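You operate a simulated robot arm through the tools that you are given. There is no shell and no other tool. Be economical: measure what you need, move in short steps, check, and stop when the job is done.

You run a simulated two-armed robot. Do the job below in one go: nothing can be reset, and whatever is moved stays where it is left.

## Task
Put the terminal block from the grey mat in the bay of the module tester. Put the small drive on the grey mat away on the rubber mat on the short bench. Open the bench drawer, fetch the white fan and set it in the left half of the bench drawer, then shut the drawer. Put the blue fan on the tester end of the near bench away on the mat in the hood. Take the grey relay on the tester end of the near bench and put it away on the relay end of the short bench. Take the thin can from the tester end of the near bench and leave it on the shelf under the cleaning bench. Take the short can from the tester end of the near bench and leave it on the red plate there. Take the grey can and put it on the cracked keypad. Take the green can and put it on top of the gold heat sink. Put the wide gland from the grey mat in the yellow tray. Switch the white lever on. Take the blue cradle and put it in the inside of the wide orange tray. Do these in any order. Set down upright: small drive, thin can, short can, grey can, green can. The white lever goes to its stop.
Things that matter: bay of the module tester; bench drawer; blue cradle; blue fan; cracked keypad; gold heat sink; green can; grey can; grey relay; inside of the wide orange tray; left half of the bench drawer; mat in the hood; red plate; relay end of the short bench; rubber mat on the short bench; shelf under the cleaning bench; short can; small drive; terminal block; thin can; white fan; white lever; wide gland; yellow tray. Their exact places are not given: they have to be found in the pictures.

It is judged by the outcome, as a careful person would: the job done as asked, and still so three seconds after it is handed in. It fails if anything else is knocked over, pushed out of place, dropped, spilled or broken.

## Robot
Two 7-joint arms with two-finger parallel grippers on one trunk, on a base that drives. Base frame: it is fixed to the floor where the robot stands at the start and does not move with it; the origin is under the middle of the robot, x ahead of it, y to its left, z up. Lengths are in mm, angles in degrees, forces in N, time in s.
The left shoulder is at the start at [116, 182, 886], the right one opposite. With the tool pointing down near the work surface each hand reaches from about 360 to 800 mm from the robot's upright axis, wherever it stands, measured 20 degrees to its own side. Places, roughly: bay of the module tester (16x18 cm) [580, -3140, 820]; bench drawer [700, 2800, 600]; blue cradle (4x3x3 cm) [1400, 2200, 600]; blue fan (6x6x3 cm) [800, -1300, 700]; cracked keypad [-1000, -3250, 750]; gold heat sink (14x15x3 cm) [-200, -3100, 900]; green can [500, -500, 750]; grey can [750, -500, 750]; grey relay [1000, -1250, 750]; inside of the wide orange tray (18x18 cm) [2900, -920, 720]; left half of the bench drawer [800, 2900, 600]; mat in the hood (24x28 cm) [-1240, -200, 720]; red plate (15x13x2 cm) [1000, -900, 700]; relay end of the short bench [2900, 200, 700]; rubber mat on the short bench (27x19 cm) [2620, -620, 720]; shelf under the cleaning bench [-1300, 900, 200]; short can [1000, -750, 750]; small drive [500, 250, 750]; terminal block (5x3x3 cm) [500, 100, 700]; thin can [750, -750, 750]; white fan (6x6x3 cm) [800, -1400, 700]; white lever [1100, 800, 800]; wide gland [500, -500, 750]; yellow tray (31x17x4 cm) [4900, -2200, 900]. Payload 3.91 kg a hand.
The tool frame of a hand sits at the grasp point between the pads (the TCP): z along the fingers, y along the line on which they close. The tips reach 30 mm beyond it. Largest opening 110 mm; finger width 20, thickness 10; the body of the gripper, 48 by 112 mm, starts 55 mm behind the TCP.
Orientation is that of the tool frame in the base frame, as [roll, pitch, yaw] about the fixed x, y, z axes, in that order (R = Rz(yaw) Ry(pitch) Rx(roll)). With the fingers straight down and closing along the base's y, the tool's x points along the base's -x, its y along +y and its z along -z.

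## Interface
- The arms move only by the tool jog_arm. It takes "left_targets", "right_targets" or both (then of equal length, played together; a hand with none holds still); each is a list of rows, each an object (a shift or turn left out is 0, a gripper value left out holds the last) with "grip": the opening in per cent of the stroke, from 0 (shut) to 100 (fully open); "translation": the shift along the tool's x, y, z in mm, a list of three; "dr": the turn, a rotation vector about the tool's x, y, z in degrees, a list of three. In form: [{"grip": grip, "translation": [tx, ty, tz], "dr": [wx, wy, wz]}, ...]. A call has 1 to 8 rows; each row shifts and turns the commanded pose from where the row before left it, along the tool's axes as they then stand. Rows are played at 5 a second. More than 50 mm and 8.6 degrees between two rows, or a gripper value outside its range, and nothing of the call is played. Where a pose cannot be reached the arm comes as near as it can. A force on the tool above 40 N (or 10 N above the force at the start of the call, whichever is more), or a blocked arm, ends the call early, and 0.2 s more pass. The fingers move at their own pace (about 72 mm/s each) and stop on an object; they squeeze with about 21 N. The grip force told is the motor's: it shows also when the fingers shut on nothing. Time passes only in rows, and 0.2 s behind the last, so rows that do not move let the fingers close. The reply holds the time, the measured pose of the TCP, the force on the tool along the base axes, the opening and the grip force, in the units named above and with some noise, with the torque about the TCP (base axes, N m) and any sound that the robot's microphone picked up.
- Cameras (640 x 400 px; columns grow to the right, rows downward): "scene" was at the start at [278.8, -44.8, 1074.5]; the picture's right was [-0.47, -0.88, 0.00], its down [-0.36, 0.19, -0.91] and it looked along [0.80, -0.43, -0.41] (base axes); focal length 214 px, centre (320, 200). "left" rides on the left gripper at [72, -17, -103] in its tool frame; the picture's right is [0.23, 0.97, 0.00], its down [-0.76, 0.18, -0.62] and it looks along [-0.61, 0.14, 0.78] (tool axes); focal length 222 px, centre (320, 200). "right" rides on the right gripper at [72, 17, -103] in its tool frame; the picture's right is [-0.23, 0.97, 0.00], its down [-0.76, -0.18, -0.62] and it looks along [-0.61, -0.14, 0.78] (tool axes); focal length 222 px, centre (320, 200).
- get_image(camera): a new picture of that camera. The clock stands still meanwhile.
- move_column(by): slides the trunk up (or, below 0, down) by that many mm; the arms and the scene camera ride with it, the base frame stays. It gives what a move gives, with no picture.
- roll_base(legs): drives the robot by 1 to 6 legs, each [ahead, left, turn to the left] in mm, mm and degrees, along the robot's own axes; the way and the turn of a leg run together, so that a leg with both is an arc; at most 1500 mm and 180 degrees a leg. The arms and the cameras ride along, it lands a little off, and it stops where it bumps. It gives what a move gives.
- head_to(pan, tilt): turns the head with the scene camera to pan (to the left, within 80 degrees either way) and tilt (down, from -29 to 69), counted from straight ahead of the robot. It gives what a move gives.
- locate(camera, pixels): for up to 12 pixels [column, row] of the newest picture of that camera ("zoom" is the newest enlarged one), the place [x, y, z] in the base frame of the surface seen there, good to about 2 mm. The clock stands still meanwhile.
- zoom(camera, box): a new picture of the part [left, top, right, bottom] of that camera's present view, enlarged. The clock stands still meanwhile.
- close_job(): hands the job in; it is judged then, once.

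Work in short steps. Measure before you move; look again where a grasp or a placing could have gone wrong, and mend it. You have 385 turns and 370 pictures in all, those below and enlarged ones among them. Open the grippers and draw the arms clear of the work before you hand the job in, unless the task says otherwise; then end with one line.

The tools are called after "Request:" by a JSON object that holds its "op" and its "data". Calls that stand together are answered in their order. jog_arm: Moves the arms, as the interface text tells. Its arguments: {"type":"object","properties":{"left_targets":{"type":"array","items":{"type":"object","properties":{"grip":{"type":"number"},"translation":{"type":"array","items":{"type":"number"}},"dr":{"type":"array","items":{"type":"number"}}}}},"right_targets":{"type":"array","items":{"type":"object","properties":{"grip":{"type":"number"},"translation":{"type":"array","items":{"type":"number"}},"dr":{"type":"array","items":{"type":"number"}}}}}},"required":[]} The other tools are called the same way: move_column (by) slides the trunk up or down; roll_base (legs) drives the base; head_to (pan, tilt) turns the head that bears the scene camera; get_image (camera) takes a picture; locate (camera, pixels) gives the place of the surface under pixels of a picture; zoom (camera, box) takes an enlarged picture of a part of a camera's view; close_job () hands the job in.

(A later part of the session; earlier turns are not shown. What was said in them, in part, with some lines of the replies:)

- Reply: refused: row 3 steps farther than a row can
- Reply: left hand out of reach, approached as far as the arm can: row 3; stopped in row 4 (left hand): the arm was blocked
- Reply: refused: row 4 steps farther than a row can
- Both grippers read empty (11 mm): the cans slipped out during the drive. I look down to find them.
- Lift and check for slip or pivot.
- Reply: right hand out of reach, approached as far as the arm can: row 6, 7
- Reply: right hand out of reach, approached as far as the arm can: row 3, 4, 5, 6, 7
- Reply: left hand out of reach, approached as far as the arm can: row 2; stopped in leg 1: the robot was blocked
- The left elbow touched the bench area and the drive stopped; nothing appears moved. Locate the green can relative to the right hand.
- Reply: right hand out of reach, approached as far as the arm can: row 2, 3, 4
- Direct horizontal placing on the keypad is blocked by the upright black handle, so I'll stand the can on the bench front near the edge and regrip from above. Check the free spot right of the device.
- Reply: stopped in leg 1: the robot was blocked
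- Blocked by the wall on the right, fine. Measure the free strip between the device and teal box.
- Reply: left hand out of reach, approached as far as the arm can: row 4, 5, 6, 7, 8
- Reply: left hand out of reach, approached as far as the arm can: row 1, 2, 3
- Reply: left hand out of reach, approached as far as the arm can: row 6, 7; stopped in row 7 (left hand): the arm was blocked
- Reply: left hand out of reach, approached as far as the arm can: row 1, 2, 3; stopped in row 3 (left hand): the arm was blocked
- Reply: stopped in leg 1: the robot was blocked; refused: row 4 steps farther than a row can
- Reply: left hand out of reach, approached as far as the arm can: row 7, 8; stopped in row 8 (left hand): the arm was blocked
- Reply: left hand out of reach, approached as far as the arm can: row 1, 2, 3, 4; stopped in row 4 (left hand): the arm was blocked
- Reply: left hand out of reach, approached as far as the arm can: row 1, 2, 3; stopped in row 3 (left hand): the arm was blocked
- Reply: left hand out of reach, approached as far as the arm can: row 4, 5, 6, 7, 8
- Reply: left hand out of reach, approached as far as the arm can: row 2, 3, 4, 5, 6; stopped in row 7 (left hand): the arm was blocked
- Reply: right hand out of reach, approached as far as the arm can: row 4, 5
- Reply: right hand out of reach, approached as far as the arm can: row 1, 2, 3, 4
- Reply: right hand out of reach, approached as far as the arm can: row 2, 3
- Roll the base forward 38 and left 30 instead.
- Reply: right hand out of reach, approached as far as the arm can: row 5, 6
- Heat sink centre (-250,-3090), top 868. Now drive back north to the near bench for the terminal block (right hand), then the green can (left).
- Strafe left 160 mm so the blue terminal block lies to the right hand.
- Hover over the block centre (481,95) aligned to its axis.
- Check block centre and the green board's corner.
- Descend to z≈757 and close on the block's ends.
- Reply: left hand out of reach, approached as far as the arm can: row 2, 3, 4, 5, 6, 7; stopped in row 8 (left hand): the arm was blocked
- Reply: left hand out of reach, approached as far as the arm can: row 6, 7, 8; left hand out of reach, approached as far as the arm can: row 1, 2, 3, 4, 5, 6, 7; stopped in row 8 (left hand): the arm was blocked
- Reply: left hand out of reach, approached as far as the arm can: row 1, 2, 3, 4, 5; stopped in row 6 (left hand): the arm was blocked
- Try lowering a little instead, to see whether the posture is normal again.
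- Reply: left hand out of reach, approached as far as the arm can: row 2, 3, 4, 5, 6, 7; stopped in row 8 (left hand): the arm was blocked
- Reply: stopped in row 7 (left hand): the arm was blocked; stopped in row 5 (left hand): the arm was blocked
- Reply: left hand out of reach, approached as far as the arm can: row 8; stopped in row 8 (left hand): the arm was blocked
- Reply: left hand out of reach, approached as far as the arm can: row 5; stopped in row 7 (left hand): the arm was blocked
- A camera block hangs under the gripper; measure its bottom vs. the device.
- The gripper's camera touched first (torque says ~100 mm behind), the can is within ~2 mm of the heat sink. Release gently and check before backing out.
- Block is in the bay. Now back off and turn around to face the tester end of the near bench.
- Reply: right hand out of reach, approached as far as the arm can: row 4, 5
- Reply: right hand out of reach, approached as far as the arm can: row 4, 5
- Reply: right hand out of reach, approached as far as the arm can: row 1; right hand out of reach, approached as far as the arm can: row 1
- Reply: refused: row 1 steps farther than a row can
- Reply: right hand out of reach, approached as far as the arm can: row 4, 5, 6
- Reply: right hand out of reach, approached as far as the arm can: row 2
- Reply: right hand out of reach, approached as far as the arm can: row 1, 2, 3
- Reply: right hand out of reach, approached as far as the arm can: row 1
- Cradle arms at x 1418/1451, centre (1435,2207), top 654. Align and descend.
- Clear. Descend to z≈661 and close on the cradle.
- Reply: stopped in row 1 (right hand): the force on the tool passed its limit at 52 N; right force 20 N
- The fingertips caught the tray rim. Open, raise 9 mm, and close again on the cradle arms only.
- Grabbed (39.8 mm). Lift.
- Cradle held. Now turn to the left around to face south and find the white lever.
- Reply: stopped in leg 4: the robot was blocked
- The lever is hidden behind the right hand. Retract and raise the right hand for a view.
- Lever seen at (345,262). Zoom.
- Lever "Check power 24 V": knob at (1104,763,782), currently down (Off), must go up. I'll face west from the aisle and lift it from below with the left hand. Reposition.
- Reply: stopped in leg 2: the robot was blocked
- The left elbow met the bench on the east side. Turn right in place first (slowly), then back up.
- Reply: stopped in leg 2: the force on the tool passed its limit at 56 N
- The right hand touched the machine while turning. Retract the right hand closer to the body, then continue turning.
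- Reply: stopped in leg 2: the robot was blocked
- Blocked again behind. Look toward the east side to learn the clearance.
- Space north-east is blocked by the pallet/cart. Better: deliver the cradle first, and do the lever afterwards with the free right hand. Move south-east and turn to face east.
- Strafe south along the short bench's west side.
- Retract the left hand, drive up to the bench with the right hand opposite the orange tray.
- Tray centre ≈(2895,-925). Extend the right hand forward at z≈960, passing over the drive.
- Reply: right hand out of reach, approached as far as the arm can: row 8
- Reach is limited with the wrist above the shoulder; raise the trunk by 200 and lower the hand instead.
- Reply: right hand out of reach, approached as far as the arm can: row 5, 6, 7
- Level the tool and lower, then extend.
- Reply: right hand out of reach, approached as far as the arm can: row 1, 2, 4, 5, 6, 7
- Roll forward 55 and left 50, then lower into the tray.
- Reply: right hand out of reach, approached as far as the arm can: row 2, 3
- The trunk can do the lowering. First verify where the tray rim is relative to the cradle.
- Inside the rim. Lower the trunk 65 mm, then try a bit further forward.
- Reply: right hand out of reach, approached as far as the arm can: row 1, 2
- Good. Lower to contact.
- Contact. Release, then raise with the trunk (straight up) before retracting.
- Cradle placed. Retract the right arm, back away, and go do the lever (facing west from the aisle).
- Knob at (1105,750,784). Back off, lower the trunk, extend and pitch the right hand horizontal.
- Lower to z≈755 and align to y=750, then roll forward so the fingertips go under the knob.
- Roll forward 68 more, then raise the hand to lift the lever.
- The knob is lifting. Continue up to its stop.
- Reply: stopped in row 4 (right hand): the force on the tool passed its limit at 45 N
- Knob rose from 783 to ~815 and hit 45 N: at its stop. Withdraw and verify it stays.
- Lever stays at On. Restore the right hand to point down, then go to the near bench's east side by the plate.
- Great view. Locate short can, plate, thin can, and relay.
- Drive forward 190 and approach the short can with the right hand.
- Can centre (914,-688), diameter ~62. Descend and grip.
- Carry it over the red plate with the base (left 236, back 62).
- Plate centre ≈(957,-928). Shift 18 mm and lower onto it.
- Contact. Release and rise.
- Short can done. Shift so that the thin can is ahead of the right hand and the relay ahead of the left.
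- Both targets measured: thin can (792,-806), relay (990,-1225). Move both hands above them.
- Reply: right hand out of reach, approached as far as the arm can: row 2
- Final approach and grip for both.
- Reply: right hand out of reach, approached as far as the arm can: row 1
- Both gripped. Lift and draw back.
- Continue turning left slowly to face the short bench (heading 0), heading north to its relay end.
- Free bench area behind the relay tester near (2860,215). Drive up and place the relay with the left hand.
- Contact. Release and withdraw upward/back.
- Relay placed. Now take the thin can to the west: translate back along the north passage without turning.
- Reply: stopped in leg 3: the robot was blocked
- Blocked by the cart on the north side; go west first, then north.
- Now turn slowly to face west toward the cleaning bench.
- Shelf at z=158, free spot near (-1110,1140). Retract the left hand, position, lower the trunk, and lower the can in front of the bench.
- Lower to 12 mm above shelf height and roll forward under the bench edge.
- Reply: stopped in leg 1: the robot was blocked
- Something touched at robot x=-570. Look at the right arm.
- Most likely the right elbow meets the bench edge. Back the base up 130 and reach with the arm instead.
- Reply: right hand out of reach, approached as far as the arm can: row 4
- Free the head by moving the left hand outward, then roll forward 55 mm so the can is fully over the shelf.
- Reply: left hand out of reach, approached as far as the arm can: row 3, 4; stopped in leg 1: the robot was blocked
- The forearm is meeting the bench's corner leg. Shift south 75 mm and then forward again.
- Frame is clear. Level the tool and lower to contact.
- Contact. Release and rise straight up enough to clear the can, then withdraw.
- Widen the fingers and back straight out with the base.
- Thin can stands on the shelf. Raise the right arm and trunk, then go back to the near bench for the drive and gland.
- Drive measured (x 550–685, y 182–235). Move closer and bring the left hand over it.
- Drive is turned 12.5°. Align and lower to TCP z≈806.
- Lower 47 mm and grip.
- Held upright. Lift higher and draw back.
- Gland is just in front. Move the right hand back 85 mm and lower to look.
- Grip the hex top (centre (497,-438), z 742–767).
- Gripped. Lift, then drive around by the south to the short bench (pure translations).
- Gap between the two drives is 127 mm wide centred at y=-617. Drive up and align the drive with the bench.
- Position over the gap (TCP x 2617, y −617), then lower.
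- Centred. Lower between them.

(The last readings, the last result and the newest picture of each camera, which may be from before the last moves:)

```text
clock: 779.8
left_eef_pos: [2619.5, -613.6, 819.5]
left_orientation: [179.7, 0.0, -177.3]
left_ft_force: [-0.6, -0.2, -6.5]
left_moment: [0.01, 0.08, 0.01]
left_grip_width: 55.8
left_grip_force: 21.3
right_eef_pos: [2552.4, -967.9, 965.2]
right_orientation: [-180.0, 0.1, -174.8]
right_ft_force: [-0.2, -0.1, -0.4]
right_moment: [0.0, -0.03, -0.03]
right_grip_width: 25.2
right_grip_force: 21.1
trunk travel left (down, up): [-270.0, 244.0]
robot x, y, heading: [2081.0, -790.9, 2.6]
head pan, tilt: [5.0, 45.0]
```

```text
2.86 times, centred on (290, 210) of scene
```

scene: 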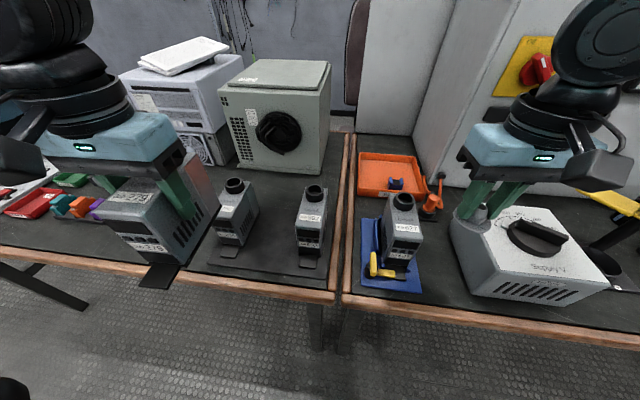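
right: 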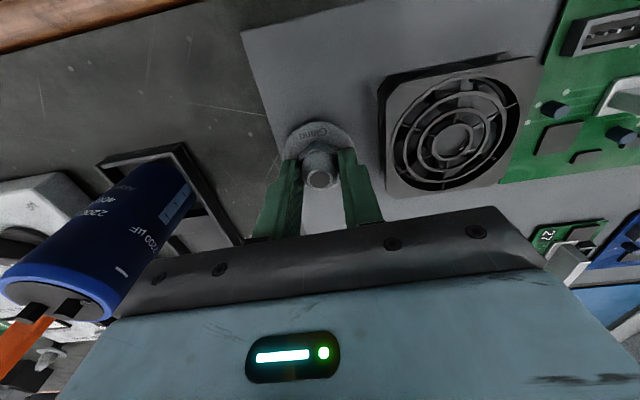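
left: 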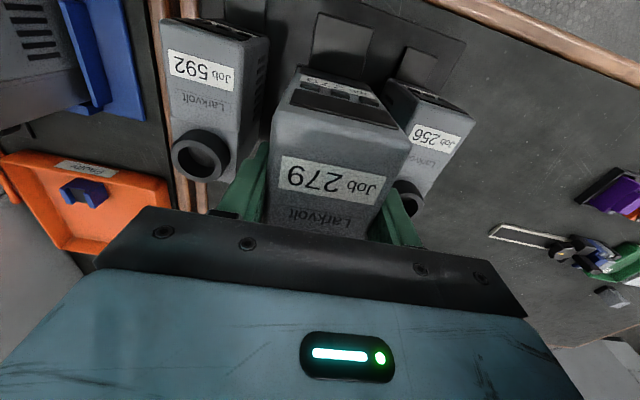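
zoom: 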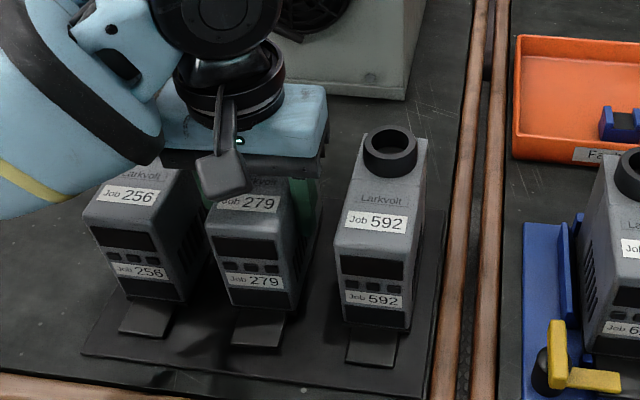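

Good fit. Creep to contact.

Request:
{"op": "jog_arm", "data": {"left_targets": [{"translation": [0, 0, 2]}, {"translation": [0, 0, 2]}, {}]}}

Request:
{"op": "jog_arm", "data": {"left_targets": [{"translation": [0, 0, 2]}, {}]}}

```text
clock: 780.6
left_eef_pos: [2618.4, -614.2, 816.2]
left_orientation: [179.7, 0.0, -177.4]
left_ft_force: [-0.4, 0.0, -5.3]
left_moment: [-0.02, 0.11, -0.01]
left_grip_width: 55.9
left_grip_force: 21.0
right_eef_pos: [2553.0, -969.0, 964.5]
right_orientation: [-180.0, 0.0, -174.6]
right_ft_force: [-0.7, -0.1, 0.6]
right_moment: [-0.01, 0.01, 0.02]
right_grip_width: 25.0
right_grip_force: 21.1
trunk travel left (down, up): [-270.0, 244.0]
robot x, y, heading: [2078.6, -788.9, 2.9]
head pan, tilt: [5.0, 45.0]
```

```text
clock: 781.2
left_eef_pos: [2618.5, -613.7, 814.2]
left_orientation: [179.8, 0.0, -177.4]
left_ft_force: [-1.2, 0.3, -7.1]
left_moment: [-0.04, 0.08, -0.01]
left_grip_width: 56.0
left_grip_force: 21.2
right_eef_pos: [2552.4, -968.8, 965.3]
right_orientation: [180.0, 0.0, -174.7]
right_ft_force: [-0.7, -0.5, -0.9]
right_moment: [-0.02, -0.02, 0.0]
right_grip_width: 25.1
right_grip_force: 20.6
trunk travel left (down, up): [-270.0, 244.0]
robot x, y, heading: [2077.1, -789.8, 2.9]
head pan, tilt: [5.0, 45.0]
```

Request:
{"op": "jog_arm", "data": {"left_targets": [{"translation": [0, 0, 2]}, {"translation": [0, 0, 1.5]}, {}]}}

```text
clock: 782.0
left_eef_pos: [2617.9, -613.8, 812.7]
left_orientation: [179.9, 0.2, -177.5]
left_ft_force: [-1.9, 2.2, 5.5]
left_moment: [-0.14, -0.49, 0.03]
left_grip_width: 56.0
left_grip_force: 21.1
right_eef_pos: [2552.1, -969.1, 965.0]
right_orientation: [180.0, 0.0, -174.8]
right_ft_force: [-0.2, -0.2, 0.3]
right_moment: [-0.04, -0.01, 0.03]
right_grip_width: 24.8
right_grip_force: 20.9
trunk travel left (down, up): [-270.0, 244.0]
robot x, y, heading: [2078.1, -791.0, 3.2]
head pan, tilt: [5.0, 45.0]
```

Contact. Open to ~72 mm and rise.

Request:
{"op": "jog_arm", "data": {"left_targets": [{"grip": 58}, {"grip": 66}, {}, {"translation": [0, 0, -30]}, {"translation": [0, 0, -45]}, {"translation": [0, 0, -45]}, {"translation": [20, 0, -30]}, {"translation": [45, 0, 0]}]}}

Request:
{"op": "zoom", "data": {"camera": "scene", "box": [160, 110, 380, 290]}}

```text
clock: 783.8
left_eef_pos: [2554.0, -617.9, 961.1]
left_orientation: [179.9, 0.0, -177.5]
left_ft_force: [0.3, -0.9, 0.7]
left_moment: [-0.01, -0.01, -0.01]
left_grip_width: 72.7
left_grip_force: 0.1
right_eef_pos: [2552.2, -968.4, 965.9]
right_orientation: [-179.9, 0.0, -174.7]
right_ft_force: [1.0, -0.1, 0.4]
right_moment: [-0.01, 0.03, -0.03]
right_grip_width: 25.1
right_grip_force: 21.0
trunk travel left (down, up): [-270.0, 244.0]
robot x, y, heading: [2081.9, -784.8, 3.0]
head pan, tilt: [5.0, 45.0]
```

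```text
2.22 times, centred on (270, 200) of scene
```

zoom: 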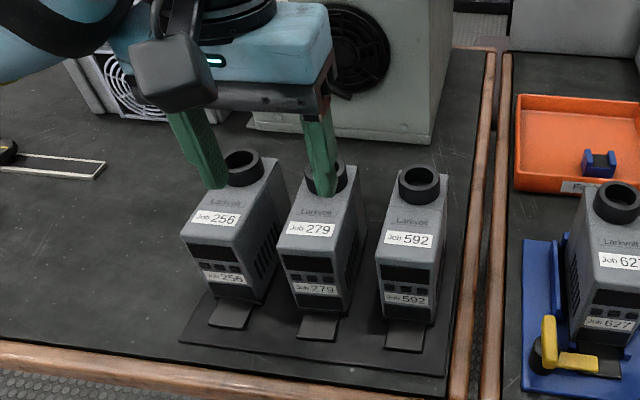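

Drive is in place. Now the gland: find the yellow tray in the far east. Back off, go south past the bench end and look east.

Request:
{"op": "jog_arm", "data": {"left_targets": [{"grip": 30, "translation": [45, 20, -10]}, {"translation": [45, 20, -10]}, {"translation": [45, 10, 0]}]}}

Request:
{"op": "roll_base", "data": {"legs": [[-330, 0, 0], [0, -1250, -3]]}}

Request:
{"op": "head_to", "data": {"pan": 0, "tilt": 15}}

Request:
{"op": "get_image", "data": {"camera": "scene"}}

```text
refused: row 1 steps farther than a row can; nothing moved
```

```text
clock: 796.9
left_eef_pos: [2248.8, -1933.7, 961.1]
left_orientation: [179.7, 0.0, 177.8]
left_ft_force: [-0.2, -0.4, 0.0]
left_moment: [-0.01, -0.01, 0.03]
left_grip_width: 72.4
left_grip_force: 0.0
right_eef_pos: [2218.0, -2281.3, 965.8]
right_orientation: [179.9, 0.0, -179.4]
right_ft_force: [0.0, 0.8, -0.5]
right_moment: [-0.01, 0.01, -0.04]
right_grip_width: 24.7
right_grip_force: 21.1
trunk travel left (down, up): [-270.0, 244.0]
robot x, y, heading: [1766.7, -2059.4, -1.7]
head pan, tilt: [5.0, 45.0]
```

```text
clock: 797.8
left_eef_pos: [2249.2, -1933.1, 959.8]
left_orientation: [179.8, 0.1, 177.8]
left_ft_force: [-0.6, 0.2, -0.3]
left_moment: [-0.03, -0.05, -0.02]
left_grip_width: 72.5
left_grip_force: 0.0
right_eef_pos: [2218.2, -2281.3, 966.1]
right_orientation: [180.0, 0.0, -179.5]
right_ft_force: [-0.2, 0.1, -1.0]
right_moment: [-0.01, -0.01, 0.03]
right_grip_width: 24.9
right_grip_force: 20.9
trunk travel left (down, up): [-270.0, 244.0]
robot x, y, heading: [1763.5, -2063.7, -1.7]
head pan, tilt: [0.0, 15.0]
```

```text
84 pictures are left
```

scene: 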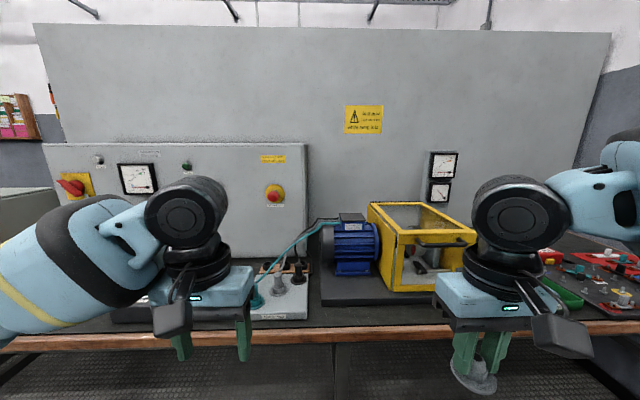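

The tray is behind the partition. Go back north past the short bench's north end and survey the way east.

Request:
{"op": "roll_base", "data": {"legs": [[50, 0, 1.7], [0, 1450, 0], [0, 1400, 0]]}}

Request:
{"op": "head_to", "data": {"pan": 5, "tilt": 25}}

Request:
{"op": "get_image", "data": {"camera": "scene"}}

```text
clock: 823.6
left_eef_pos: [2335.6, 952.9, 960.6]
left_orientation: [179.8, 0.0, 177.4]
left_ft_force: [-0.2, -0.2, 0.0]
left_moment: [0.01, 0.03, 0.01]
left_grip_width: 72.6
left_grip_force: 0.1
right_eef_pos: [2302.8, 604.5, 965.1]
right_orientation: [179.9, 0.0, -179.8]
right_ft_force: [-0.6, 0.5, -0.6]
right_moment: [-0.02, -0.02, 0.0]
right_grip_width: 24.8
right_grip_force: 20.8
trunk travel left (down, up): [-270.0, 244.0]
robot x, y, heading: [1846.6, 824.3, -2.2]
head pan, tilt: [0.0, 15.0]
```

```text
clock: 824.3
left_eef_pos: [2335.4, 953.3, 960.9]
left_orientation: [179.7, 0.0, 177.4]
left_ft_force: [0.1, -0.3, 0.2]
left_moment: [-0.04, -0.04, -0.01]
left_grip_width: 72.8
left_grip_force: 0.0
right_eef_pos: [2301.9, 603.2, 964.6]
right_orientation: [-179.9, -0.1, -179.9]
right_ft_force: [-0.5, 1.0, 1.0]
right_moment: [0.01, 0.0, -0.02]
right_grip_width: 24.9
right_grip_force: 20.9
trunk travel left (down, up): [-270.0, 244.0]
robot x, y, heading: [1850.9, 825.4, -2.3]
head pan, tilt: [5.0, 25.0]
```

```text
83 pictures are left
```

scene: 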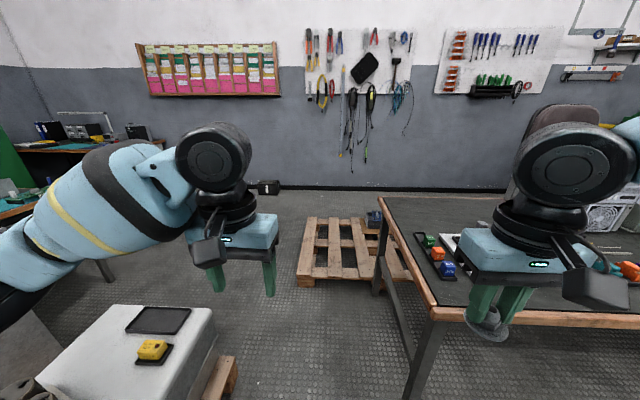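

Request:
{"op": "locate", "data": {"camera": "scene", "pixels": [[300, 285], [300, 220], [365, 220], [385, 275], [225, 385], [400, 195], [330, 205], [210, 310], [120, 270], [270, 190], [440, 185], [250, 330]]}}

```text
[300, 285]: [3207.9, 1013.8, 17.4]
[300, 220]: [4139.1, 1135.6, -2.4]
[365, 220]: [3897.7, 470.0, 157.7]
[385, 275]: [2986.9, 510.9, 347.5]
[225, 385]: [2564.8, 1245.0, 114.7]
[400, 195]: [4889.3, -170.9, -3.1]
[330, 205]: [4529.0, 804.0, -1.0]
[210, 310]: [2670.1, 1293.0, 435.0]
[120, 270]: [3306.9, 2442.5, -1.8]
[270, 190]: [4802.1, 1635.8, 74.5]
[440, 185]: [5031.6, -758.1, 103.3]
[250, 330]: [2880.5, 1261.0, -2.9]
```

The gap between the cart and the pallet (corners (2670,1245) and (3208,1014)) is the way through. Drive there oriented along the gap.

Request:
{"op": "roll_base", "data": {"legs": [[880, -80, 1], [0, 40, 34], [0, -40, 34]]}}

Request:
{"op": "head_to", "data": {"pan": -5, "tilt": 50}}

Request:
{"op": "get_image", "data": {"camera": "scene"}}

```text
clock: 827.7
left_eef_pos: [2907.1, 927.2, 960.6]
left_orientation: [179.8, 0.0, 179.0]
left_ft_force: [0.3, 0.4, 0.3]
left_moment: [-0.01, -0.01, 0.01]
left_grip_width: 72.5
left_grip_force: 0.1
right_eef_pos: [2882.6, 577.7, 966.0]
right_orientation: [-179.9, -0.1, -178.2]
right_ft_force: [-0.3, -0.2, -0.6]
right_moment: [0.02, -0.03, 0.01]
right_grip_width: 25.0
right_grip_force: 20.8
trunk travel left (down, up): [-270.0, 244.0]
robot x, y, heading: [2421.8, 786.5, -0.4]
head pan, tilt: [5.0, 25.0]
stopped in leg 1: the robot was blocked; the commanded pose is now the measured one
```

```text
clock: 828.6
left_eef_pos: [2906.7, 928.7, 961.7]
left_orientation: [179.9, 0.0, 179.0]
left_ft_force: [0.8, -0.5, -0.8]
left_moment: [0.03, -0.02, 0.02]
left_grip_width: 72.4
left_grip_force: 0.1
right_eef_pos: [2883.2, 579.5, 966.4]
right_orientation: [180.0, 0.1, -178.3]
right_ft_force: [0.5, 0.2, -0.5]
right_moment: [0.02, -0.01, 0.01]
right_grip_width: 25.1
right_grip_force: 20.6
trunk travel left (down, up): [-270.0, 244.0]
robot x, y, heading: [2425.4, 784.4, -0.6]
head pan, tilt: [-5.0, 50.0]
```

```text
82 pictures are left
```

scene: 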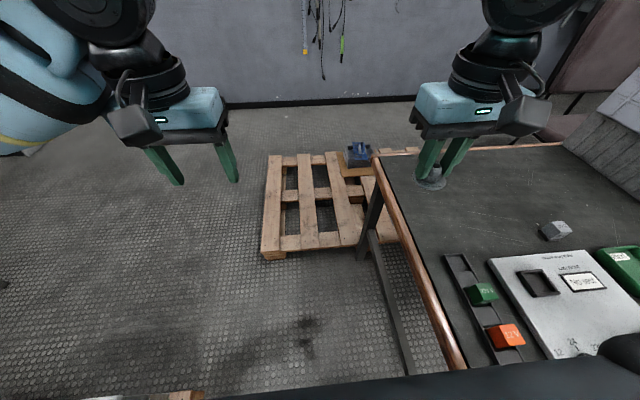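

Touching the bench leg on the right. Shift north ~90 and retry.

Request:
{"op": "roll_base", "data": {"legs": [[-30, 0, 0], [0, 95, 0], [330, 0, 0], [0, 0, 67]]}}

Request:
{"op": "get_image", "data": {"camera": "scene"}}

```text
clock: 835.1
left_eef_pos: [2785.6, 1374.1, 961.2]
left_orientation: [179.9, 0.1, -115.5]
left_ft_force: [0.2, 0.5, -0.1]
left_moment: [0.01, 0.03, -0.01]
left_grip_width: 72.7
left_grip_force: 0.1
right_eef_pos: [3095.0, 1209.1, 965.9]
right_orientation: [-180.0, 0.1, -112.7]
right_ft_force: [-0.1, 0.1, -0.4]
right_moment: [-0.04, 0.01, -0.02]
right_grip_width: 25.1
right_grip_force: 20.5
trunk travel left (down, up): [-270.0, 244.0]
robot x, y, heading: [2717.5, 872.1, 65.1]
head pan, tilt: [-5.0, 50.0]
```

```text
81 pictures are left
```

scene: 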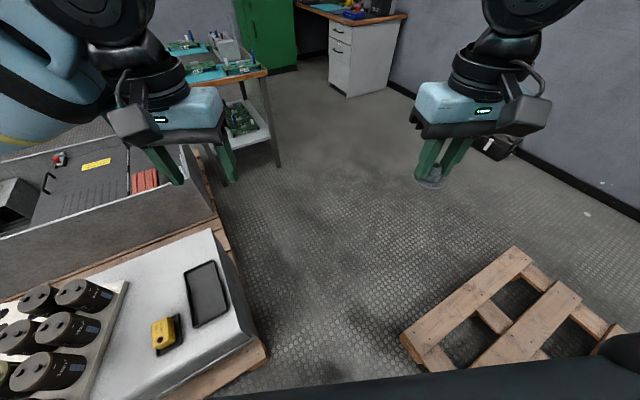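

Request:
{"op": "locate", "data": {"camera": "scene", "pixels": [[266, 360], [402, 338], [215, 235], [515, 250], [230, 255], [420, 365], [300, 170], [600, 330]]}}

```text
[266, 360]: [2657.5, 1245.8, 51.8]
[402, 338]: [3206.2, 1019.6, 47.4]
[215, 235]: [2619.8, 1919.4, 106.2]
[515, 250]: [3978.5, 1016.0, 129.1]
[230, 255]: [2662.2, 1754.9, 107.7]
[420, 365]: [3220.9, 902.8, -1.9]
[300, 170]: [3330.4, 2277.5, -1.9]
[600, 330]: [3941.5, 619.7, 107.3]
```

Centre on the gap: strafe right 98, turn 2.5°, go through.

Request:
{"op": "roll_base", "data": {"legs": [[0, -98, 2.5], [900, 0, 0]]}}

```text
clock: 836.9
left_eef_pos: [2859.1, 1367.1, 954.8]
left_orientation: [-179.8, -0.6, -113.7]
left_ft_force: [0.4, 0.1, -0.3]
left_moment: [0.0, 0.02, 0.01]
left_grip_width: 72.9
left_grip_force: 0.0
right_eef_pos: [3171.2, 1211.5, 962.5]
right_orientation: [-179.7, -0.6, -110.9]
right_ft_force: [0.8, 0.2, -0.7]
right_moment: [0.02, -0.02, 0.02]
right_grip_width: 25.1
right_grip_force: 21.1
trunk travel left (down, up): [-270.0, 244.0]
robot x, y, heading: [2804.5, 857.4, 66.8]
head pan, tilt: [-5.0, 50.0]
stopped in leg 2: the robot was blocked; the commanded pose is now the measured one
```

Both pallet corners are at ±290–305 mm laterally: very tight. Centre precisely and try slowly.

Request:
{"op": "roll_base", "data": {"legs": [[-60, -10, 0.8], [120, 0, 0]]}}

Request:
{"op": "get_image", "data": {"camera": "scene"}}

```text
clock: 837.6
left_eef_pos: [2860.9, 1366.2, 957.1]
left_orientation: [180.0, -0.4, -113.7]
left_ft_force: [-0.6, 0.0, -0.3]
left_moment: [0.02, 0.03, 0.0]
left_grip_width: 72.9
left_grip_force: 0.0
right_eef_pos: [3174.4, 1209.9, 963.6]
right_orientation: [-179.9, -0.5, -110.9]
right_ft_force: [1.1, 0.3, -0.6]
right_moment: [0.02, 0.03, -0.01]
right_grip_width: 25.0
right_grip_force: 20.6
trunk travel left (down, up): [-270.0, 244.0]
robot x, y, heading: [2809.7, 854.0, 66.8]
head pan, tilt: [-5.0, 50.0]
stopped in leg 1: the robot was blocked; the commanded pose is now the measured one
```

```text
80 pictures are left
```

scene: 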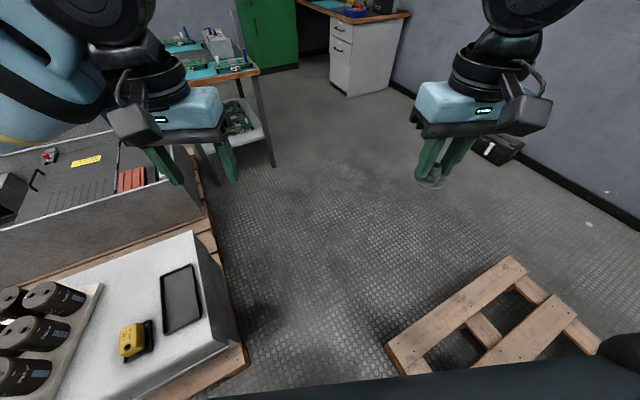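

The rear was touching the bench end; the path needs ~70 mm more to the right. Move diagonally (east), then forward.

Request:
{"op": "roll_base", "data": {"legs": [[35, -72, 0.5], [150, 0, 0]]}}

Request:
{"op": "get_image", "data": {"camera": "scene"}}

```text
clock: 840.1
left_eef_pos: [2975.3, 1497.5, 962.8]
left_orientation: [179.8, 0.1, -113.3]
left_ft_force: [0.1, 0.1, -0.4]
left_moment: [0.01, 0.0, 0.03]
left_grip_width: 72.5
left_grip_force: 0.0
right_eef_pos: [3289.5, 1342.7, 965.9]
right_orientation: [-179.9, 0.1, -110.6]
right_ft_force: [0.6, 0.8, -0.2]
right_moment: [0.03, -0.02, 0.0]
right_grip_width: 25.0
right_grip_force: 21.2
trunk travel left (down, up): [-270.0, 244.0]
robot x, y, heading: [2923.5, 995.3, 67.0]
head pan, tilt: [-5.0, 50.0]
stopped in leg 2: the robot was blocked; the commanded pose is now the measured one
```

```text
79 pictures are left
```

scene: 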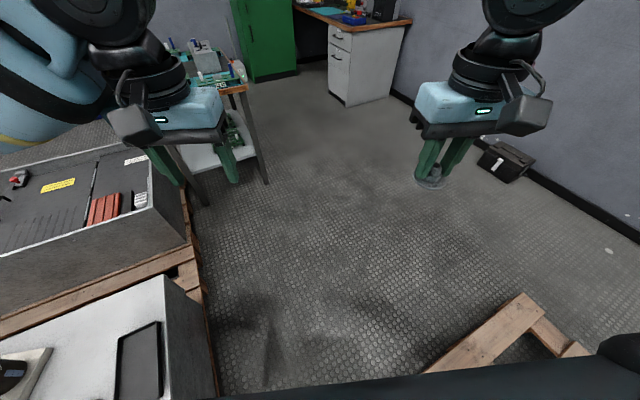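

Now the right side touches the pallet; shift left 46 and continue.

Request:
{"op": "roll_base", "data": {"legs": [[-15, 46, 0.6], [400, 0, 0]]}}

Request:
{"op": "get_image", "data": {"camera": "scene"}}

```text
clock: 843.2
left_eef_pos: [3069.9, 1866.0, 961.8]
left_orientation: [179.8, 0.1, -112.6]
left_ft_force: [-0.2, -0.5, -0.3]
left_moment: [-0.03, 0.03, 0.01]
left_grip_width: 72.7
left_grip_force: 0.0
right_eef_pos: [3386.2, 1715.1, 965.9]
right_orientation: [-180.0, 0.0, -109.8]
right_ft_force: [-0.5, 0.5, -0.6]
right_moment: [0.0, 0.01, 0.04]
right_grip_width: 25.1
right_grip_force: 21.1
trunk travel left (down, up): [-270.0, 244.0]
robot x, y, heading: [3026.8, 1362.8, 67.7]
head pan, tilt: [-5.0, 50.0]
```

```text
78 pictures are left
```

scene: 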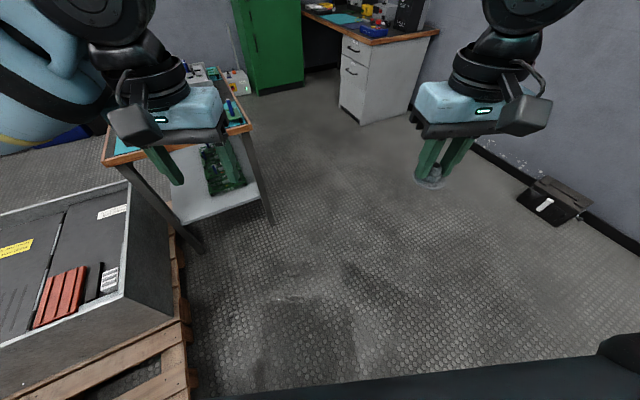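

Through the gap. Turn to heading 0, go east, and look south along the east wall.

Request:
{"op": "roll_base", "data": {"legs": [[170, 0, 0], [0, 0, -67], [1350, 0, 0]]}}

Request:
{"op": "head_to", "data": {"pan": -75, "tilt": 15}}

Request:
{"op": "get_image", "data": {"camera": "scene"}}

```text
clock: 854.0
left_eef_pos: [4944.0, 1716.3, 961.3]
left_orientation: [179.8, 0.0, -179.2]
left_ft_force: [-0.1, 0.7, -0.4]
left_moment: [0.01, 0.0, -0.01]
left_grip_width: 72.5
left_grip_force: 0.1
right_eef_pos: [4929.9, 1366.8, 965.4]
right_orientation: [179.9, 0.1, -176.5]
right_ft_force: [-0.3, 0.4, -0.7]
right_moment: [-0.01, -0.02, -0.04]
right_grip_width: 25.0
right_grip_force: 21.1
trunk travel left (down, up): [-270.0, 244.0]
robot x, y, heading: [4466.0, 1559.7, 1.5]
head pan, tilt: [-5.0, 50.0]
```

```text
clock: 855.4
left_eef_pos: [4943.0, 1716.3, 961.0]
left_orientation: [179.8, 0.1, -179.2]
left_ft_force: [-0.5, -0.6, 0.0]
left_moment: [0.0, 0.0, 0.01]
left_grip_width: 72.6
left_grip_force: 0.0
right_eef_pos: [4930.4, 1366.7, 965.0]
right_orientation: [-179.9, 0.0, -176.6]
right_ft_force: [-0.6, -0.2, -0.1]
right_moment: [-0.02, -0.01, 0.0]
right_grip_width: 25.1
right_grip_force: 21.3
trunk travel left (down, up): [-270.0, 244.0]
robot x, y, heading: [4467.8, 1559.3, 1.4]
head pan, tilt: [-75.0, 15.0]
```

```text
77 pictures are left
```

scene: 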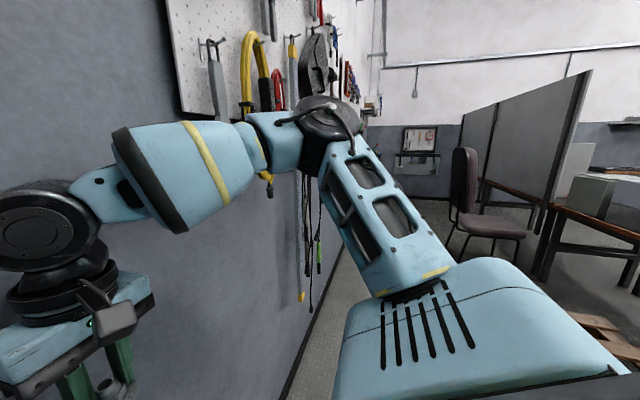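

Back off, turn to face south, then check the corridor.

Request:
{"op": "roll_base", "data": {"legs": [[-330, 0, 0], [0, 0, -45], [0, 0, -46], [0, 330, 0]]}}

Request:
{"op": "head_to", "data": {"pan": 0, "tilt": 20}}

Request:
{"op": "get_image", "data": {"camera": "scene"}}

```text
clock: 864.9
left_eef_pos: [4598.2, 1061.4, 962.0]
left_orientation: [179.8, 0.2, 88.9]
left_ft_force: [-0.2, -0.3, -0.3]
left_moment: [-0.01, -0.02, -0.01]
left_grip_width: 72.5
left_grip_force: 0.1
right_eef_pos: [4249.7, 1085.6, 965.6]
right_orientation: [179.9, 0.0, 91.6]
right_ft_force: [0.0, 0.0, -0.1]
right_moment: [0.01, 0.01, -0.01]
right_grip_width: 25.0
right_grip_force: 20.8
trunk travel left (down, up): [-270.0, 244.0]
robot x, y, heading: [4457.9, 1543.6, -90.7]
head pan, tilt: [-75.0, 15.0]
```

```text
clock: 866.4
left_eef_pos: [4597.9, 1061.4, 962.2]
left_orientation: [179.8, 0.1, 88.9]
left_ft_force: [0.2, -0.7, 0.0]
left_moment: [0.0, -0.03, 0.01]
left_grip_width: 72.8
left_grip_force: 0.1
right_eef_pos: [4249.4, 1086.1, 966.1]
right_orientation: [179.9, -0.1, 91.5]
right_ft_force: [-0.1, -0.1, -0.7]
right_moment: [-0.02, 0.01, 0.0]
right_grip_width: 25.1
right_grip_force: 20.7
trunk travel left (down, up): [-270.0, 244.0]
robot x, y, heading: [4455.7, 1548.9, -90.7]
head pan, tilt: [0.0, 20.0]
```

```text
76 pictures are left
```

scene: 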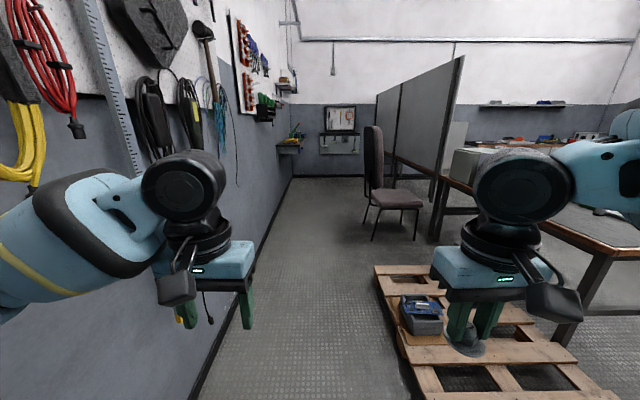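

Request:
{"op": "zoom", "data": {"camera": "scene", "box": [260, 60, 440, 240]}}

Request:
{"op": "locate", "data": {"camera": "scene", "pixels": [[375, 275], [395, 340], [374, 238], [363, 225], [290, 150], [297, 140], [285, 88], [240, 300], [345, 200], [375, 180], [420, 385]]}}

```text
2.22 times, centred on (350, 150) of scene
```

zoom: 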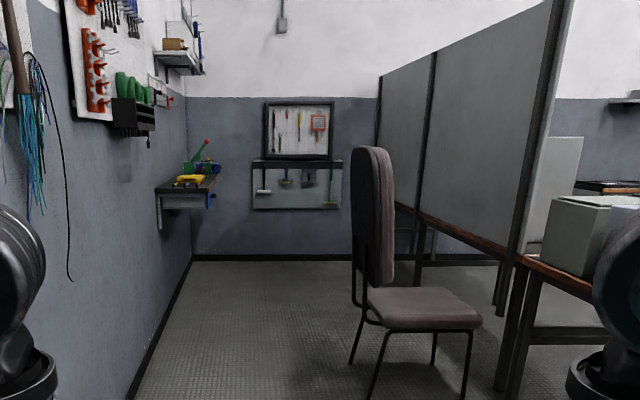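

```text
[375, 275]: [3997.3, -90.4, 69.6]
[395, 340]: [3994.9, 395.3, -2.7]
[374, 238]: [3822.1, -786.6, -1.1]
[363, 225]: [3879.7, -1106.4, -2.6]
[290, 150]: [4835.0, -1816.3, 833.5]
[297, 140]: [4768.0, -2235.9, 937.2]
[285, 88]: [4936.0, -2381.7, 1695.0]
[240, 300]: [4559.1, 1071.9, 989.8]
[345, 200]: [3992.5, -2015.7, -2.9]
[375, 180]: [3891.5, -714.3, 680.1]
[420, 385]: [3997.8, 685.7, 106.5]
```

The yellow tray is on the wall shelf near (4850,-2000..-2240). Drive south down the corridor.

Request:
{"op": "roll_base", "data": {"legs": [[1450, 0, 0.7], [1150, 0, 0], [400, -250, 0], [250, 0, 0]]}}

Request:
{"op": "head_to", "data": {"pan": 40, "tilt": 25}}

Request:
{"op": "get_image", "data": {"camera": "scene"}}

```text
clock: 882.6
left_eef_pos: [4316.0, -2119.3, 962.2]
left_orientation: [179.8, 0.1, 88.3]
left_ft_force: [0.0, 0.0, -0.7]
left_moment: [0.0, -0.01, -0.03]
left_grip_width: 72.6
left_grip_force: 0.0
right_eef_pos: [3968.1, -2089.9, 966.9]
right_orientation: [180.0, 0.1, 91.0]
right_ft_force: [1.3, -0.1, -0.3]
right_moment: [0.03, -0.01, -0.01]
right_grip_width: 25.2
right_grip_force: 20.9
trunk travel left (down, up): [-270.0, 244.0]
robot x, y, heading: [4181.8, -1631.2, -91.3]
head pan, tilt: [0.0, 20.0]
```

```text
clock: 883.7
left_eef_pos: [4316.6, -2117.2, 960.8]
left_orientation: [179.8, 0.0, 88.2]
left_ft_force: [-0.2, -0.2, 0.1]
left_moment: [0.01, 0.05, 0.02]
left_grip_width: 72.5
left_grip_force: 0.1
right_eef_pos: [3968.4, -2089.7, 966.4]
right_orientation: [-179.9, 0.0, 91.0]
right_ft_force: [-0.6, 0.1, 0.1]
right_moment: [0.03, 0.01, 0.0]
right_grip_width: 25.0
right_grip_force: 20.6
trunk travel left (down, up): [-270.0, 244.0]
robot x, y, heading: [4184.1, -1636.4, -91.3]
head pan, tilt: [40.0, 25.0]
```

```text
74 pictures are left
```

scene: 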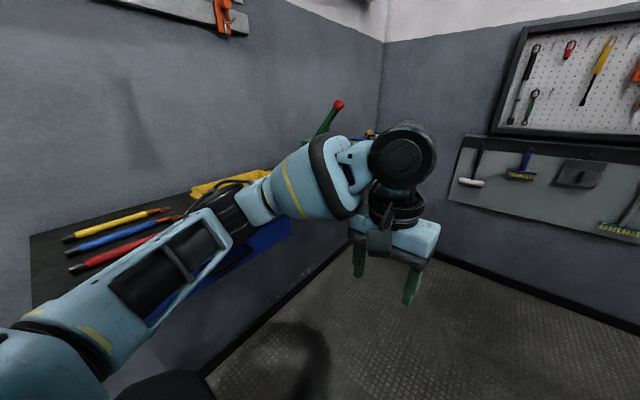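

Request:
{"op": "locate", "data": {"camera": "scene", "pixels": [[280, 235], [200, 190], [240, 185], [60, 280], [40, 235], [270, 240], [150, 180]]}}

Request:
{"op": "roll_base", "data": {"legs": [[-60, -60, 0], [0, 0, 45], [0, 0, 46]]}}

Request:
{"op": "head_to", "data": {"pan": -20, "tilt": 30}}

Request:
{"op": "get_image", "data": {"camera": "scene"}}

```text
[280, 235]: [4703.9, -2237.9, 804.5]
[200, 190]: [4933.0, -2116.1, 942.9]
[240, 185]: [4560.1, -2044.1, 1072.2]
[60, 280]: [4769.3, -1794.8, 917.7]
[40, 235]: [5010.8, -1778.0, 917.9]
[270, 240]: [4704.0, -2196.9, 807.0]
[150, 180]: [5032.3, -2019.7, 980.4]
```

```text
clock: 889.0
left_eef_pos: [4607.6, -1435.2, 962.8]
left_orientation: [179.8, 0.1, 178.4]
left_ft_force: [0.5, 0.1, 0.1]
left_moment: [0.02, 0.01, 0.02]
left_grip_width: 72.6
left_grip_force: 0.0
right_eef_pos: [4581.1, -1782.9, 966.3]
right_orientation: [179.9, 0.0, -178.8]
right_ft_force: [0.0, -0.4, -0.6]
right_moment: [-0.01, 0.02, 0.01]
right_grip_width: 24.9
right_grip_force: 21.1
trunk travel left (down, up): [-270.0, 244.0]
robot x, y, heading: [4123.4, -1572.3, -1.4]
head pan, tilt: [40.0, 25.0]
```

```text
clock: 890.3
left_eef_pos: [4607.5, -1433.9, 961.3]
left_orientation: [179.8, 0.1, 178.4]
left_ft_force: [0.6, 0.0, 0.2]
left_moment: [0.0, 0.0, -0.01]
left_grip_width: 72.5
left_grip_force: 0.1
right_eef_pos: [4579.9, -1783.5, 966.0]
right_orientation: [-180.0, 0.0, -178.8]
right_ft_force: [-1.1, -0.1, 0.6]
right_moment: [-0.01, 0.0, 0.0]
right_grip_width: 25.2
right_grip_force: 20.6
trunk travel left (down, up): [-270.0, 244.0]
robot x, y, heading: [4122.1, -1573.9, -1.2]
head pan, tilt: [-20.0, 30.0]
```

```text
73 pictures are left
```

scene: 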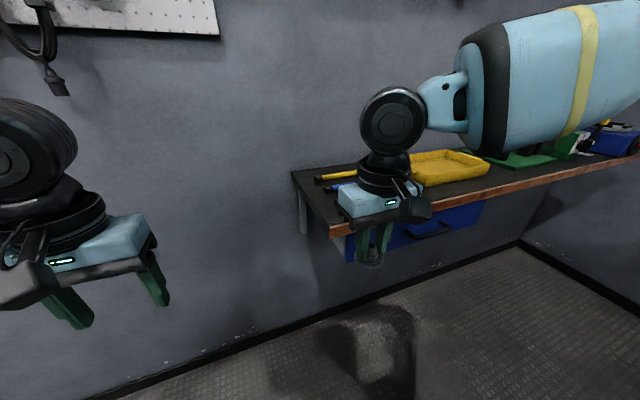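

Request:
{"op": "locate", "data": {"camera": "scene", "pixels": [[450, 168], [420, 160], [488, 165], [425, 185], [470, 152], [455, 177], [505, 165], [335, 215]]}}

Request:
{"op": "move_column", "data": {"by": 170}}

Request:
{"op": "roll_base", "data": {"legs": [[0, -330, 0]]}}

Request:
{"op": "head_to", "data": {"pan": -10, "tilt": 45}}

Request:
{"op": "get_image", "data": {"camera": "scene"}}

```text
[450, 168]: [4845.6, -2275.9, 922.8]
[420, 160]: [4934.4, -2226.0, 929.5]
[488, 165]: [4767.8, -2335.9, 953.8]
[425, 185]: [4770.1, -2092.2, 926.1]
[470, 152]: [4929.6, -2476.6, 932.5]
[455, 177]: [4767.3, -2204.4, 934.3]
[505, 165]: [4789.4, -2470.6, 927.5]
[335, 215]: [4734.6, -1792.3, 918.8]
```

```text
clock: 892.3
left_eef_pos: [4607.9, -1435.7, 1130.0]
left_orientation: [179.9, 0.1, 178.4]
left_ft_force: [0.3, 0.0, -0.3]
left_moment: [-0.01, 0.0, 0.0]
left_grip_width: 72.7
left_grip_force: 0.1
right_eef_pos: [4580.8, -1784.2, 1135.7]
right_orientation: [179.9, -0.1, -178.9]
right_ft_force: [-0.3, -0.4, -0.8]
right_moment: [0.01, 0.05, -0.01]
right_grip_width: 25.1
right_grip_force: 20.9
trunk travel left (down, up): [-440.0, 74.0]
robot x, y, heading: [4121.2, -1569.9, -1.4]
head pan, tilt: [-20.0, 30.0]
```

```text
clock: 895.8
left_eef_pos: [4600.6, -1767.0, 1131.8]
left_orientation: [179.8, 0.1, 178.7]
left_ft_force: [-0.3, 0.1, 0.2]
left_moment: [0.01, -0.01, -0.01]
left_grip_width: 72.8
left_grip_force: 0.1
right_eef_pos: [4575.7, -2117.0, 1136.4]
right_orientation: [-180.0, 0.0, -178.5]
right_ft_force: [0.3, -0.1, -0.1]
right_moment: [0.02, 0.02, 0.01]
right_grip_width: 25.1
right_grip_force: 20.8
trunk travel left (down, up): [-440.0, 74.0]
robot x, y, heading: [4119.4, -1908.2, -0.8]
head pan, tilt: [-20.0, 30.0]
```

```text
clock: 896.5
left_eef_pos: [4601.4, -1768.4, 1131.7]
left_orientation: [179.7, 0.0, 178.7]
left_ft_force: [-0.5, -0.1, 0.5]
left_moment: [0.05, 0.03, -0.01]
left_grip_width: 72.8
left_grip_force: 0.0
right_eef_pos: [4575.3, -2115.5, 1135.6]
right_orientation: [180.0, -0.1, -178.5]
right_ft_force: [-0.7, 0.6, -0.4]
right_moment: [0.01, -0.04, -0.02]
right_grip_width: 25.2
right_grip_force: 21.2
trunk travel left (down, up): [-440.0, 74.0]
robot x, y, heading: [4117.3, -1908.7, -0.5]
head pan, tilt: [-10.0, 45.0]
```

```text
72 pictures are left
```

scene: 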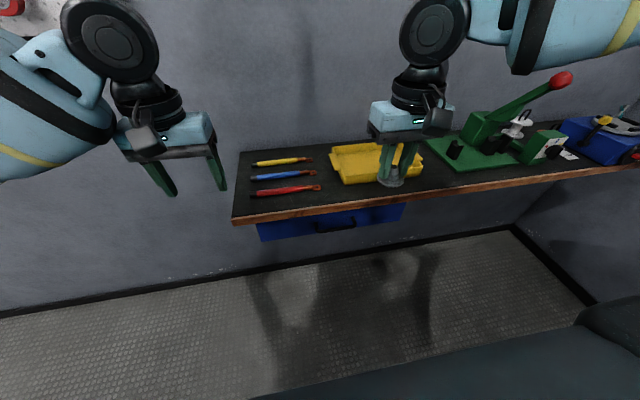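

Request:
{"op": "zoom", "data": {"camera": "scene", "box": [310, 120, 440, 210]}}

Request:
{"op": "locate", "data": {"camera": "zoom", "pixels": [[150, 200], [230, 200], [110, 130], [170, 300], [290, 280], [120, 200], [520, 270], [500, 180], [220, 260]]}}

```text
4.44 times, centred on (375, 165) of scene
```

zoom: 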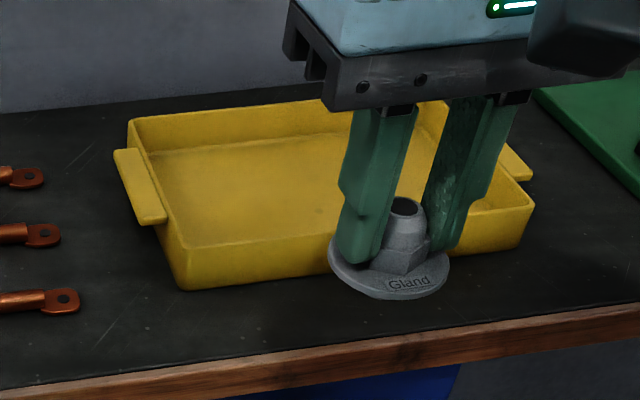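

```text
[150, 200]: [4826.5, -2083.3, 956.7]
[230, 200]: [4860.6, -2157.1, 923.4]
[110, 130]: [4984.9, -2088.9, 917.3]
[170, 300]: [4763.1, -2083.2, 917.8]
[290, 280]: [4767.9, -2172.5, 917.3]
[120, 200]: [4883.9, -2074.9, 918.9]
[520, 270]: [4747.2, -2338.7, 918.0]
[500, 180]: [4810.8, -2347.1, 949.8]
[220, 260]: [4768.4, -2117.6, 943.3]
```

Tray centre (4855,-2215), floor 923. Drive in and extend the right hand over it.

Request:
{"op": "roll_base", "data": {"legs": [[133, -105, 0.7]]}}

Request:
{"op": "jog_arm", "data": {"right_targets": [{"translation": [-40, 0, 15]}, {"translation": [-40, 0, 20]}, {"translation": [-40, 0, 25]}, {"translation": [-25, 0, 30]}, {}]}}

Request:
{"op": "get_image", "data": {"camera": "right"}}

Request:
{"op": "zoom", "data": {"camera": "scene", "box": [260, 80, 460, 220]}}

```text
clock: 898.1
left_eef_pos: [4730.3, -1868.9, 1132.0]
left_orientation: [179.8, 0.3, 179.4]
left_ft_force: [-1.2, -0.9, -0.3]
left_moment: [0.0, 0.02, 0.02]
left_grip_width: 72.7
left_grip_force: 0.1
right_eef_pos: [4709.3, -2217.6, 1136.2]
right_orientation: [-180.0, 0.1, -177.8]
right_ft_force: [0.2, 0.5, -0.1]
right_moment: [0.0, 0.02, -0.01]
right_grip_width: 25.2
right_grip_force: 20.8
trunk travel left (down, up): [-440.0, 74.0]
robot x, y, heading: [4246.3, -2014.0, -0.2]
head pan, tilt: [-10.0, 45.0]
```

```text
clock: 899.3
left_eef_pos: [4731.0, -1869.1, 1132.3]
left_orientation: [179.8, 0.1, 179.4]
left_ft_force: [0.8, -0.3, 0.6]
left_moment: [0.0, 0.0, 0.02]
left_grip_width: 72.2
left_grip_force: 0.2
right_eef_pos: [4813.9, -2216.9, 1070.1]
right_orientation: [-180.0, -0.1, -177.8]
right_ft_force: [-0.2, 0.4, -0.9]
right_moment: [-0.02, 0.04, 0.02]
right_grip_width: 25.1
right_grip_force: 21.7
right hand out of reach, approached as far as the arm can: row 3, 4
trunk travel left (down, up): [-440.0, 74.0]
robot x, y, heading: [4249.7, -2016.3, -0.2]
head pan, tilt: [-10.0, 45.0]
```

```text
70 pictures are left
```

right: 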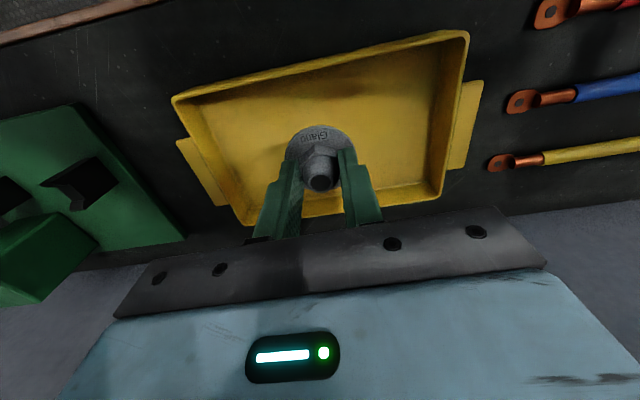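

```text
2.86 times, centred on (360, 150) of scene
```

zoom: 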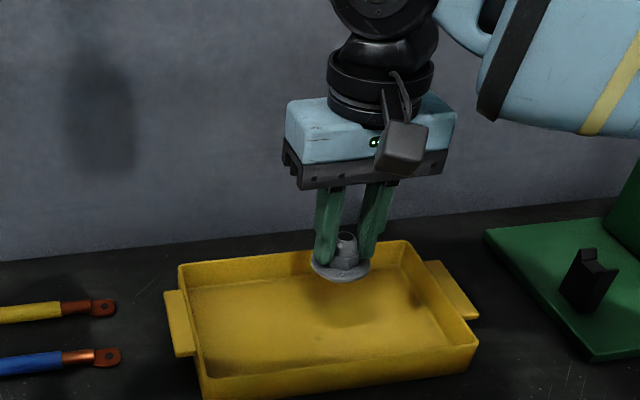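

Over the tray. Lower to the floor of the tray.

Request:
{"op": "jog_arm", "data": {"right_targets": [{"translation": [-15, 0, 40]}, {"translation": [-15, 0, 35]}, {"translation": [0, 0, 10]}, {}]}}

Request:
{"op": "jog_arm", "data": {"right_targets": [{"translation": [0, 0, 3]}, {"translation": [0, 0, 2]}, {"translation": [0, 0, 2]}, {}]}}

```text
clock: 900.3
left_eef_pos: [4730.3, -1867.3, 1131.6]
left_orientation: [179.9, 0.1, 179.5]
left_ft_force: [-0.5, 0.0, 0.2]
left_moment: [-0.03, 0.01, 0.0]
left_grip_width: 72.8
left_grip_force: 0.1
right_eef_pos: [4833.2, -2241.4, 992.8]
right_orientation: [180.0, 0.1, -177.8]
right_ft_force: [-0.3, -0.3, -0.2]
right_moment: [0.02, 0.02, 0.02]
right_grip_width: 24.9
right_grip_force: 21.2
right hand out of reach, approached as far as the arm can: row 1, 2
trunk travel left (down, up): [-440.0, 74.0]
robot x, y, heading: [4249.7, -2012.8, -0.2]
head pan, tilt: [-10.0, 45.0]
```

```text
clock: 901.3
left_eef_pos: [4729.9, -1867.4, 1131.7]
left_orientation: [179.8, 0.1, 179.4]
left_ft_force: [0.3, 0.0, 0.3]
left_moment: [-0.03, -0.03, 0.02]
left_grip_width: 72.7
left_grip_force: 0.2
right_eef_pos: [4833.3, -2241.7, 987.5]
right_orientation: [-180.0, 0.1, -177.7]
right_ft_force: [-0.1, 0.3, -0.5]
right_moment: [0.03, 0.04, 0.01]
right_grip_width: 25.0
right_grip_force: 20.7
trunk travel left (down, up): [-440.0, 74.0]
robot x, y, heading: [4254.2, -2013.8, -0.3]
head pan, tilt: [-10.0, 45.0]
```

Request:
{"op": "jog_arm", "data": {"right_targets": [{"translation": [0, 0, 5]}, {"translation": [0, 0, 2]}, {"translation": [0, 0, 2]}, {}]}}

Request:
{"op": "jog_arm", "data": {"right_targets": [{"translation": [0, 0, 2]}, {"translation": [0, 0, 1.5]}, {}]}}

```text
clock: 902.3
left_eef_pos: [4730.2, -1867.6, 1132.0]
left_orientation: [179.8, 0.1, 179.5]
left_ft_force: [-0.7, -1.2, 0.7]
left_moment: [-0.01, -0.02, 0.0]
left_grip_width: 72.6
left_grip_force: 0.0
right_eef_pos: [4833.7, -2243.3, 978.9]
right_orientation: [-180.0, 0.1, -177.8]
right_ft_force: [0.1, -0.4, 0.5]
right_moment: [0.0, 0.02, -0.01]
right_grip_width: 24.9
right_grip_force: 20.9
trunk travel left (down, up): [-440.0, 74.0]
robot x, y, heading: [4248.6, -2011.6, 0.1]
head pan, tilt: [-10.0, 45.0]
```

```text
clock: 903.1
left_eef_pos: [4728.8, -1867.6, 1132.7]
left_orientation: [179.8, 0.2, 179.4]
left_ft_force: [0.9, -0.4, 0.1]
left_moment: [-0.01, 0.0, -0.01]
left_grip_width: 72.6
left_grip_force: 0.1
right_eef_pos: [4833.1, -2243.0, 977.6]
right_orientation: [-180.0, 0.3, -177.9]
right_ft_force: [-0.2, -2.8, 16.1]
right_moment: [-0.09, 0.04, -0.01]
right_grip_width: 24.7
right_grip_force: 20.6
trunk travel left (down, up): [-440.0, 74.0]
robot x, y, heading: [4252.4, -2011.7, -0.1]
head pan, tilt: [-10.0, 45.0]
```

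Contact. Release, rise, retract.

Request:
{"op": "jog_arm", "data": {"right_targets": [{"translation": [0, 0, -1]}, {"grip": 50}, {"grip": 50}, {"translation": [0, 0, -30]}, {"translation": [5, 0, -40]}, {"translation": [30, 0, -35]}, {"translation": [40, 0, -20]}, {"translation": [45, 0, 0]}]}}

Request:
{"op": "zoom", "data": {"camera": "scene", "box": [260, 80, 460, 220]}}

```text
clock: 904.9
left_eef_pos: [4729.9, -1867.0, 1132.8]
left_orientation: [179.7, 0.2, 179.4]
left_ft_force: [-0.4, -0.3, 0.6]
left_moment: [-0.01, -0.04, -0.01]
left_grip_width: 72.6
left_grip_force: 0.0
right_eef_pos: [4709.5, -2245.9, 1102.8]
right_orientation: [-179.9, 0.1, -177.8]
right_ft_force: [-0.2, 0.4, 0.3]
right_moment: [-0.01, -0.02, 0.01]
right_grip_width: 55.2
right_grip_force: 0.1
trunk travel left (down, up): [-440.0, 74.0]
robot x, y, heading: [4248.3, -2013.3, -0.3]
head pan, tilt: [-10.0, 45.0]
```

```text
2.86 times, centred on (360, 150) of scene
```

zoom: 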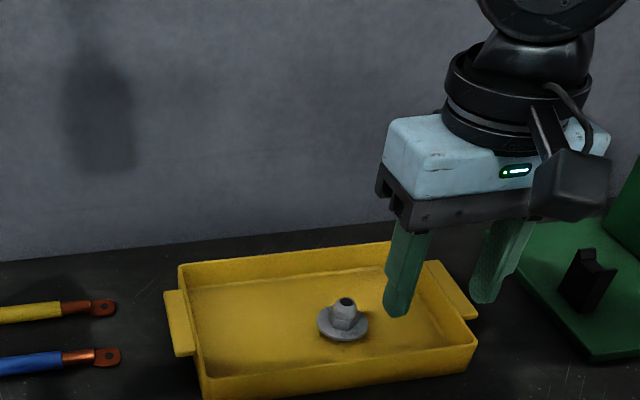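

All placed. Draw the robot clear of the bench and hand in.

Request:
{"op": "roll_base", "data": {"legs": [[-200, 0, 0]]}}

Request:
{"op": "close_job", "data": {}}

```text
clock: 906.5
left_eef_pos: [4532.4, -1868.2, 1131.5]
left_orientation: [179.8, 0.1, 179.4]
left_ft_force: [-0.3, 0.2, -0.5]
left_moment: [-0.01, -0.01, -0.02]
left_grip_width: 72.7
left_grip_force: 0.1
right_eef_pos: [4512.1, -2245.7, 1103.0]
right_orientation: [179.9, 0.1, -177.8]
right_ft_force: [0.1, -0.1, -0.5]
right_moment: [0.02, 0.0, 0.03]
right_grip_width: 54.9
right_grip_force: 0.1
trunk travel left (down, up): [-440.0, 74.0]
robot x, y, heading: [4052.1, -2013.1, -0.3]
head pan, tilt: [-10.0, 45.0]
```

```text
The job is handed in.
```

All twelve tasks were carried out and the job is handed in, but the grey and green cans fell to the floor while I was driving early on; I picked both up and stood them upright on the keypad and heat sink.
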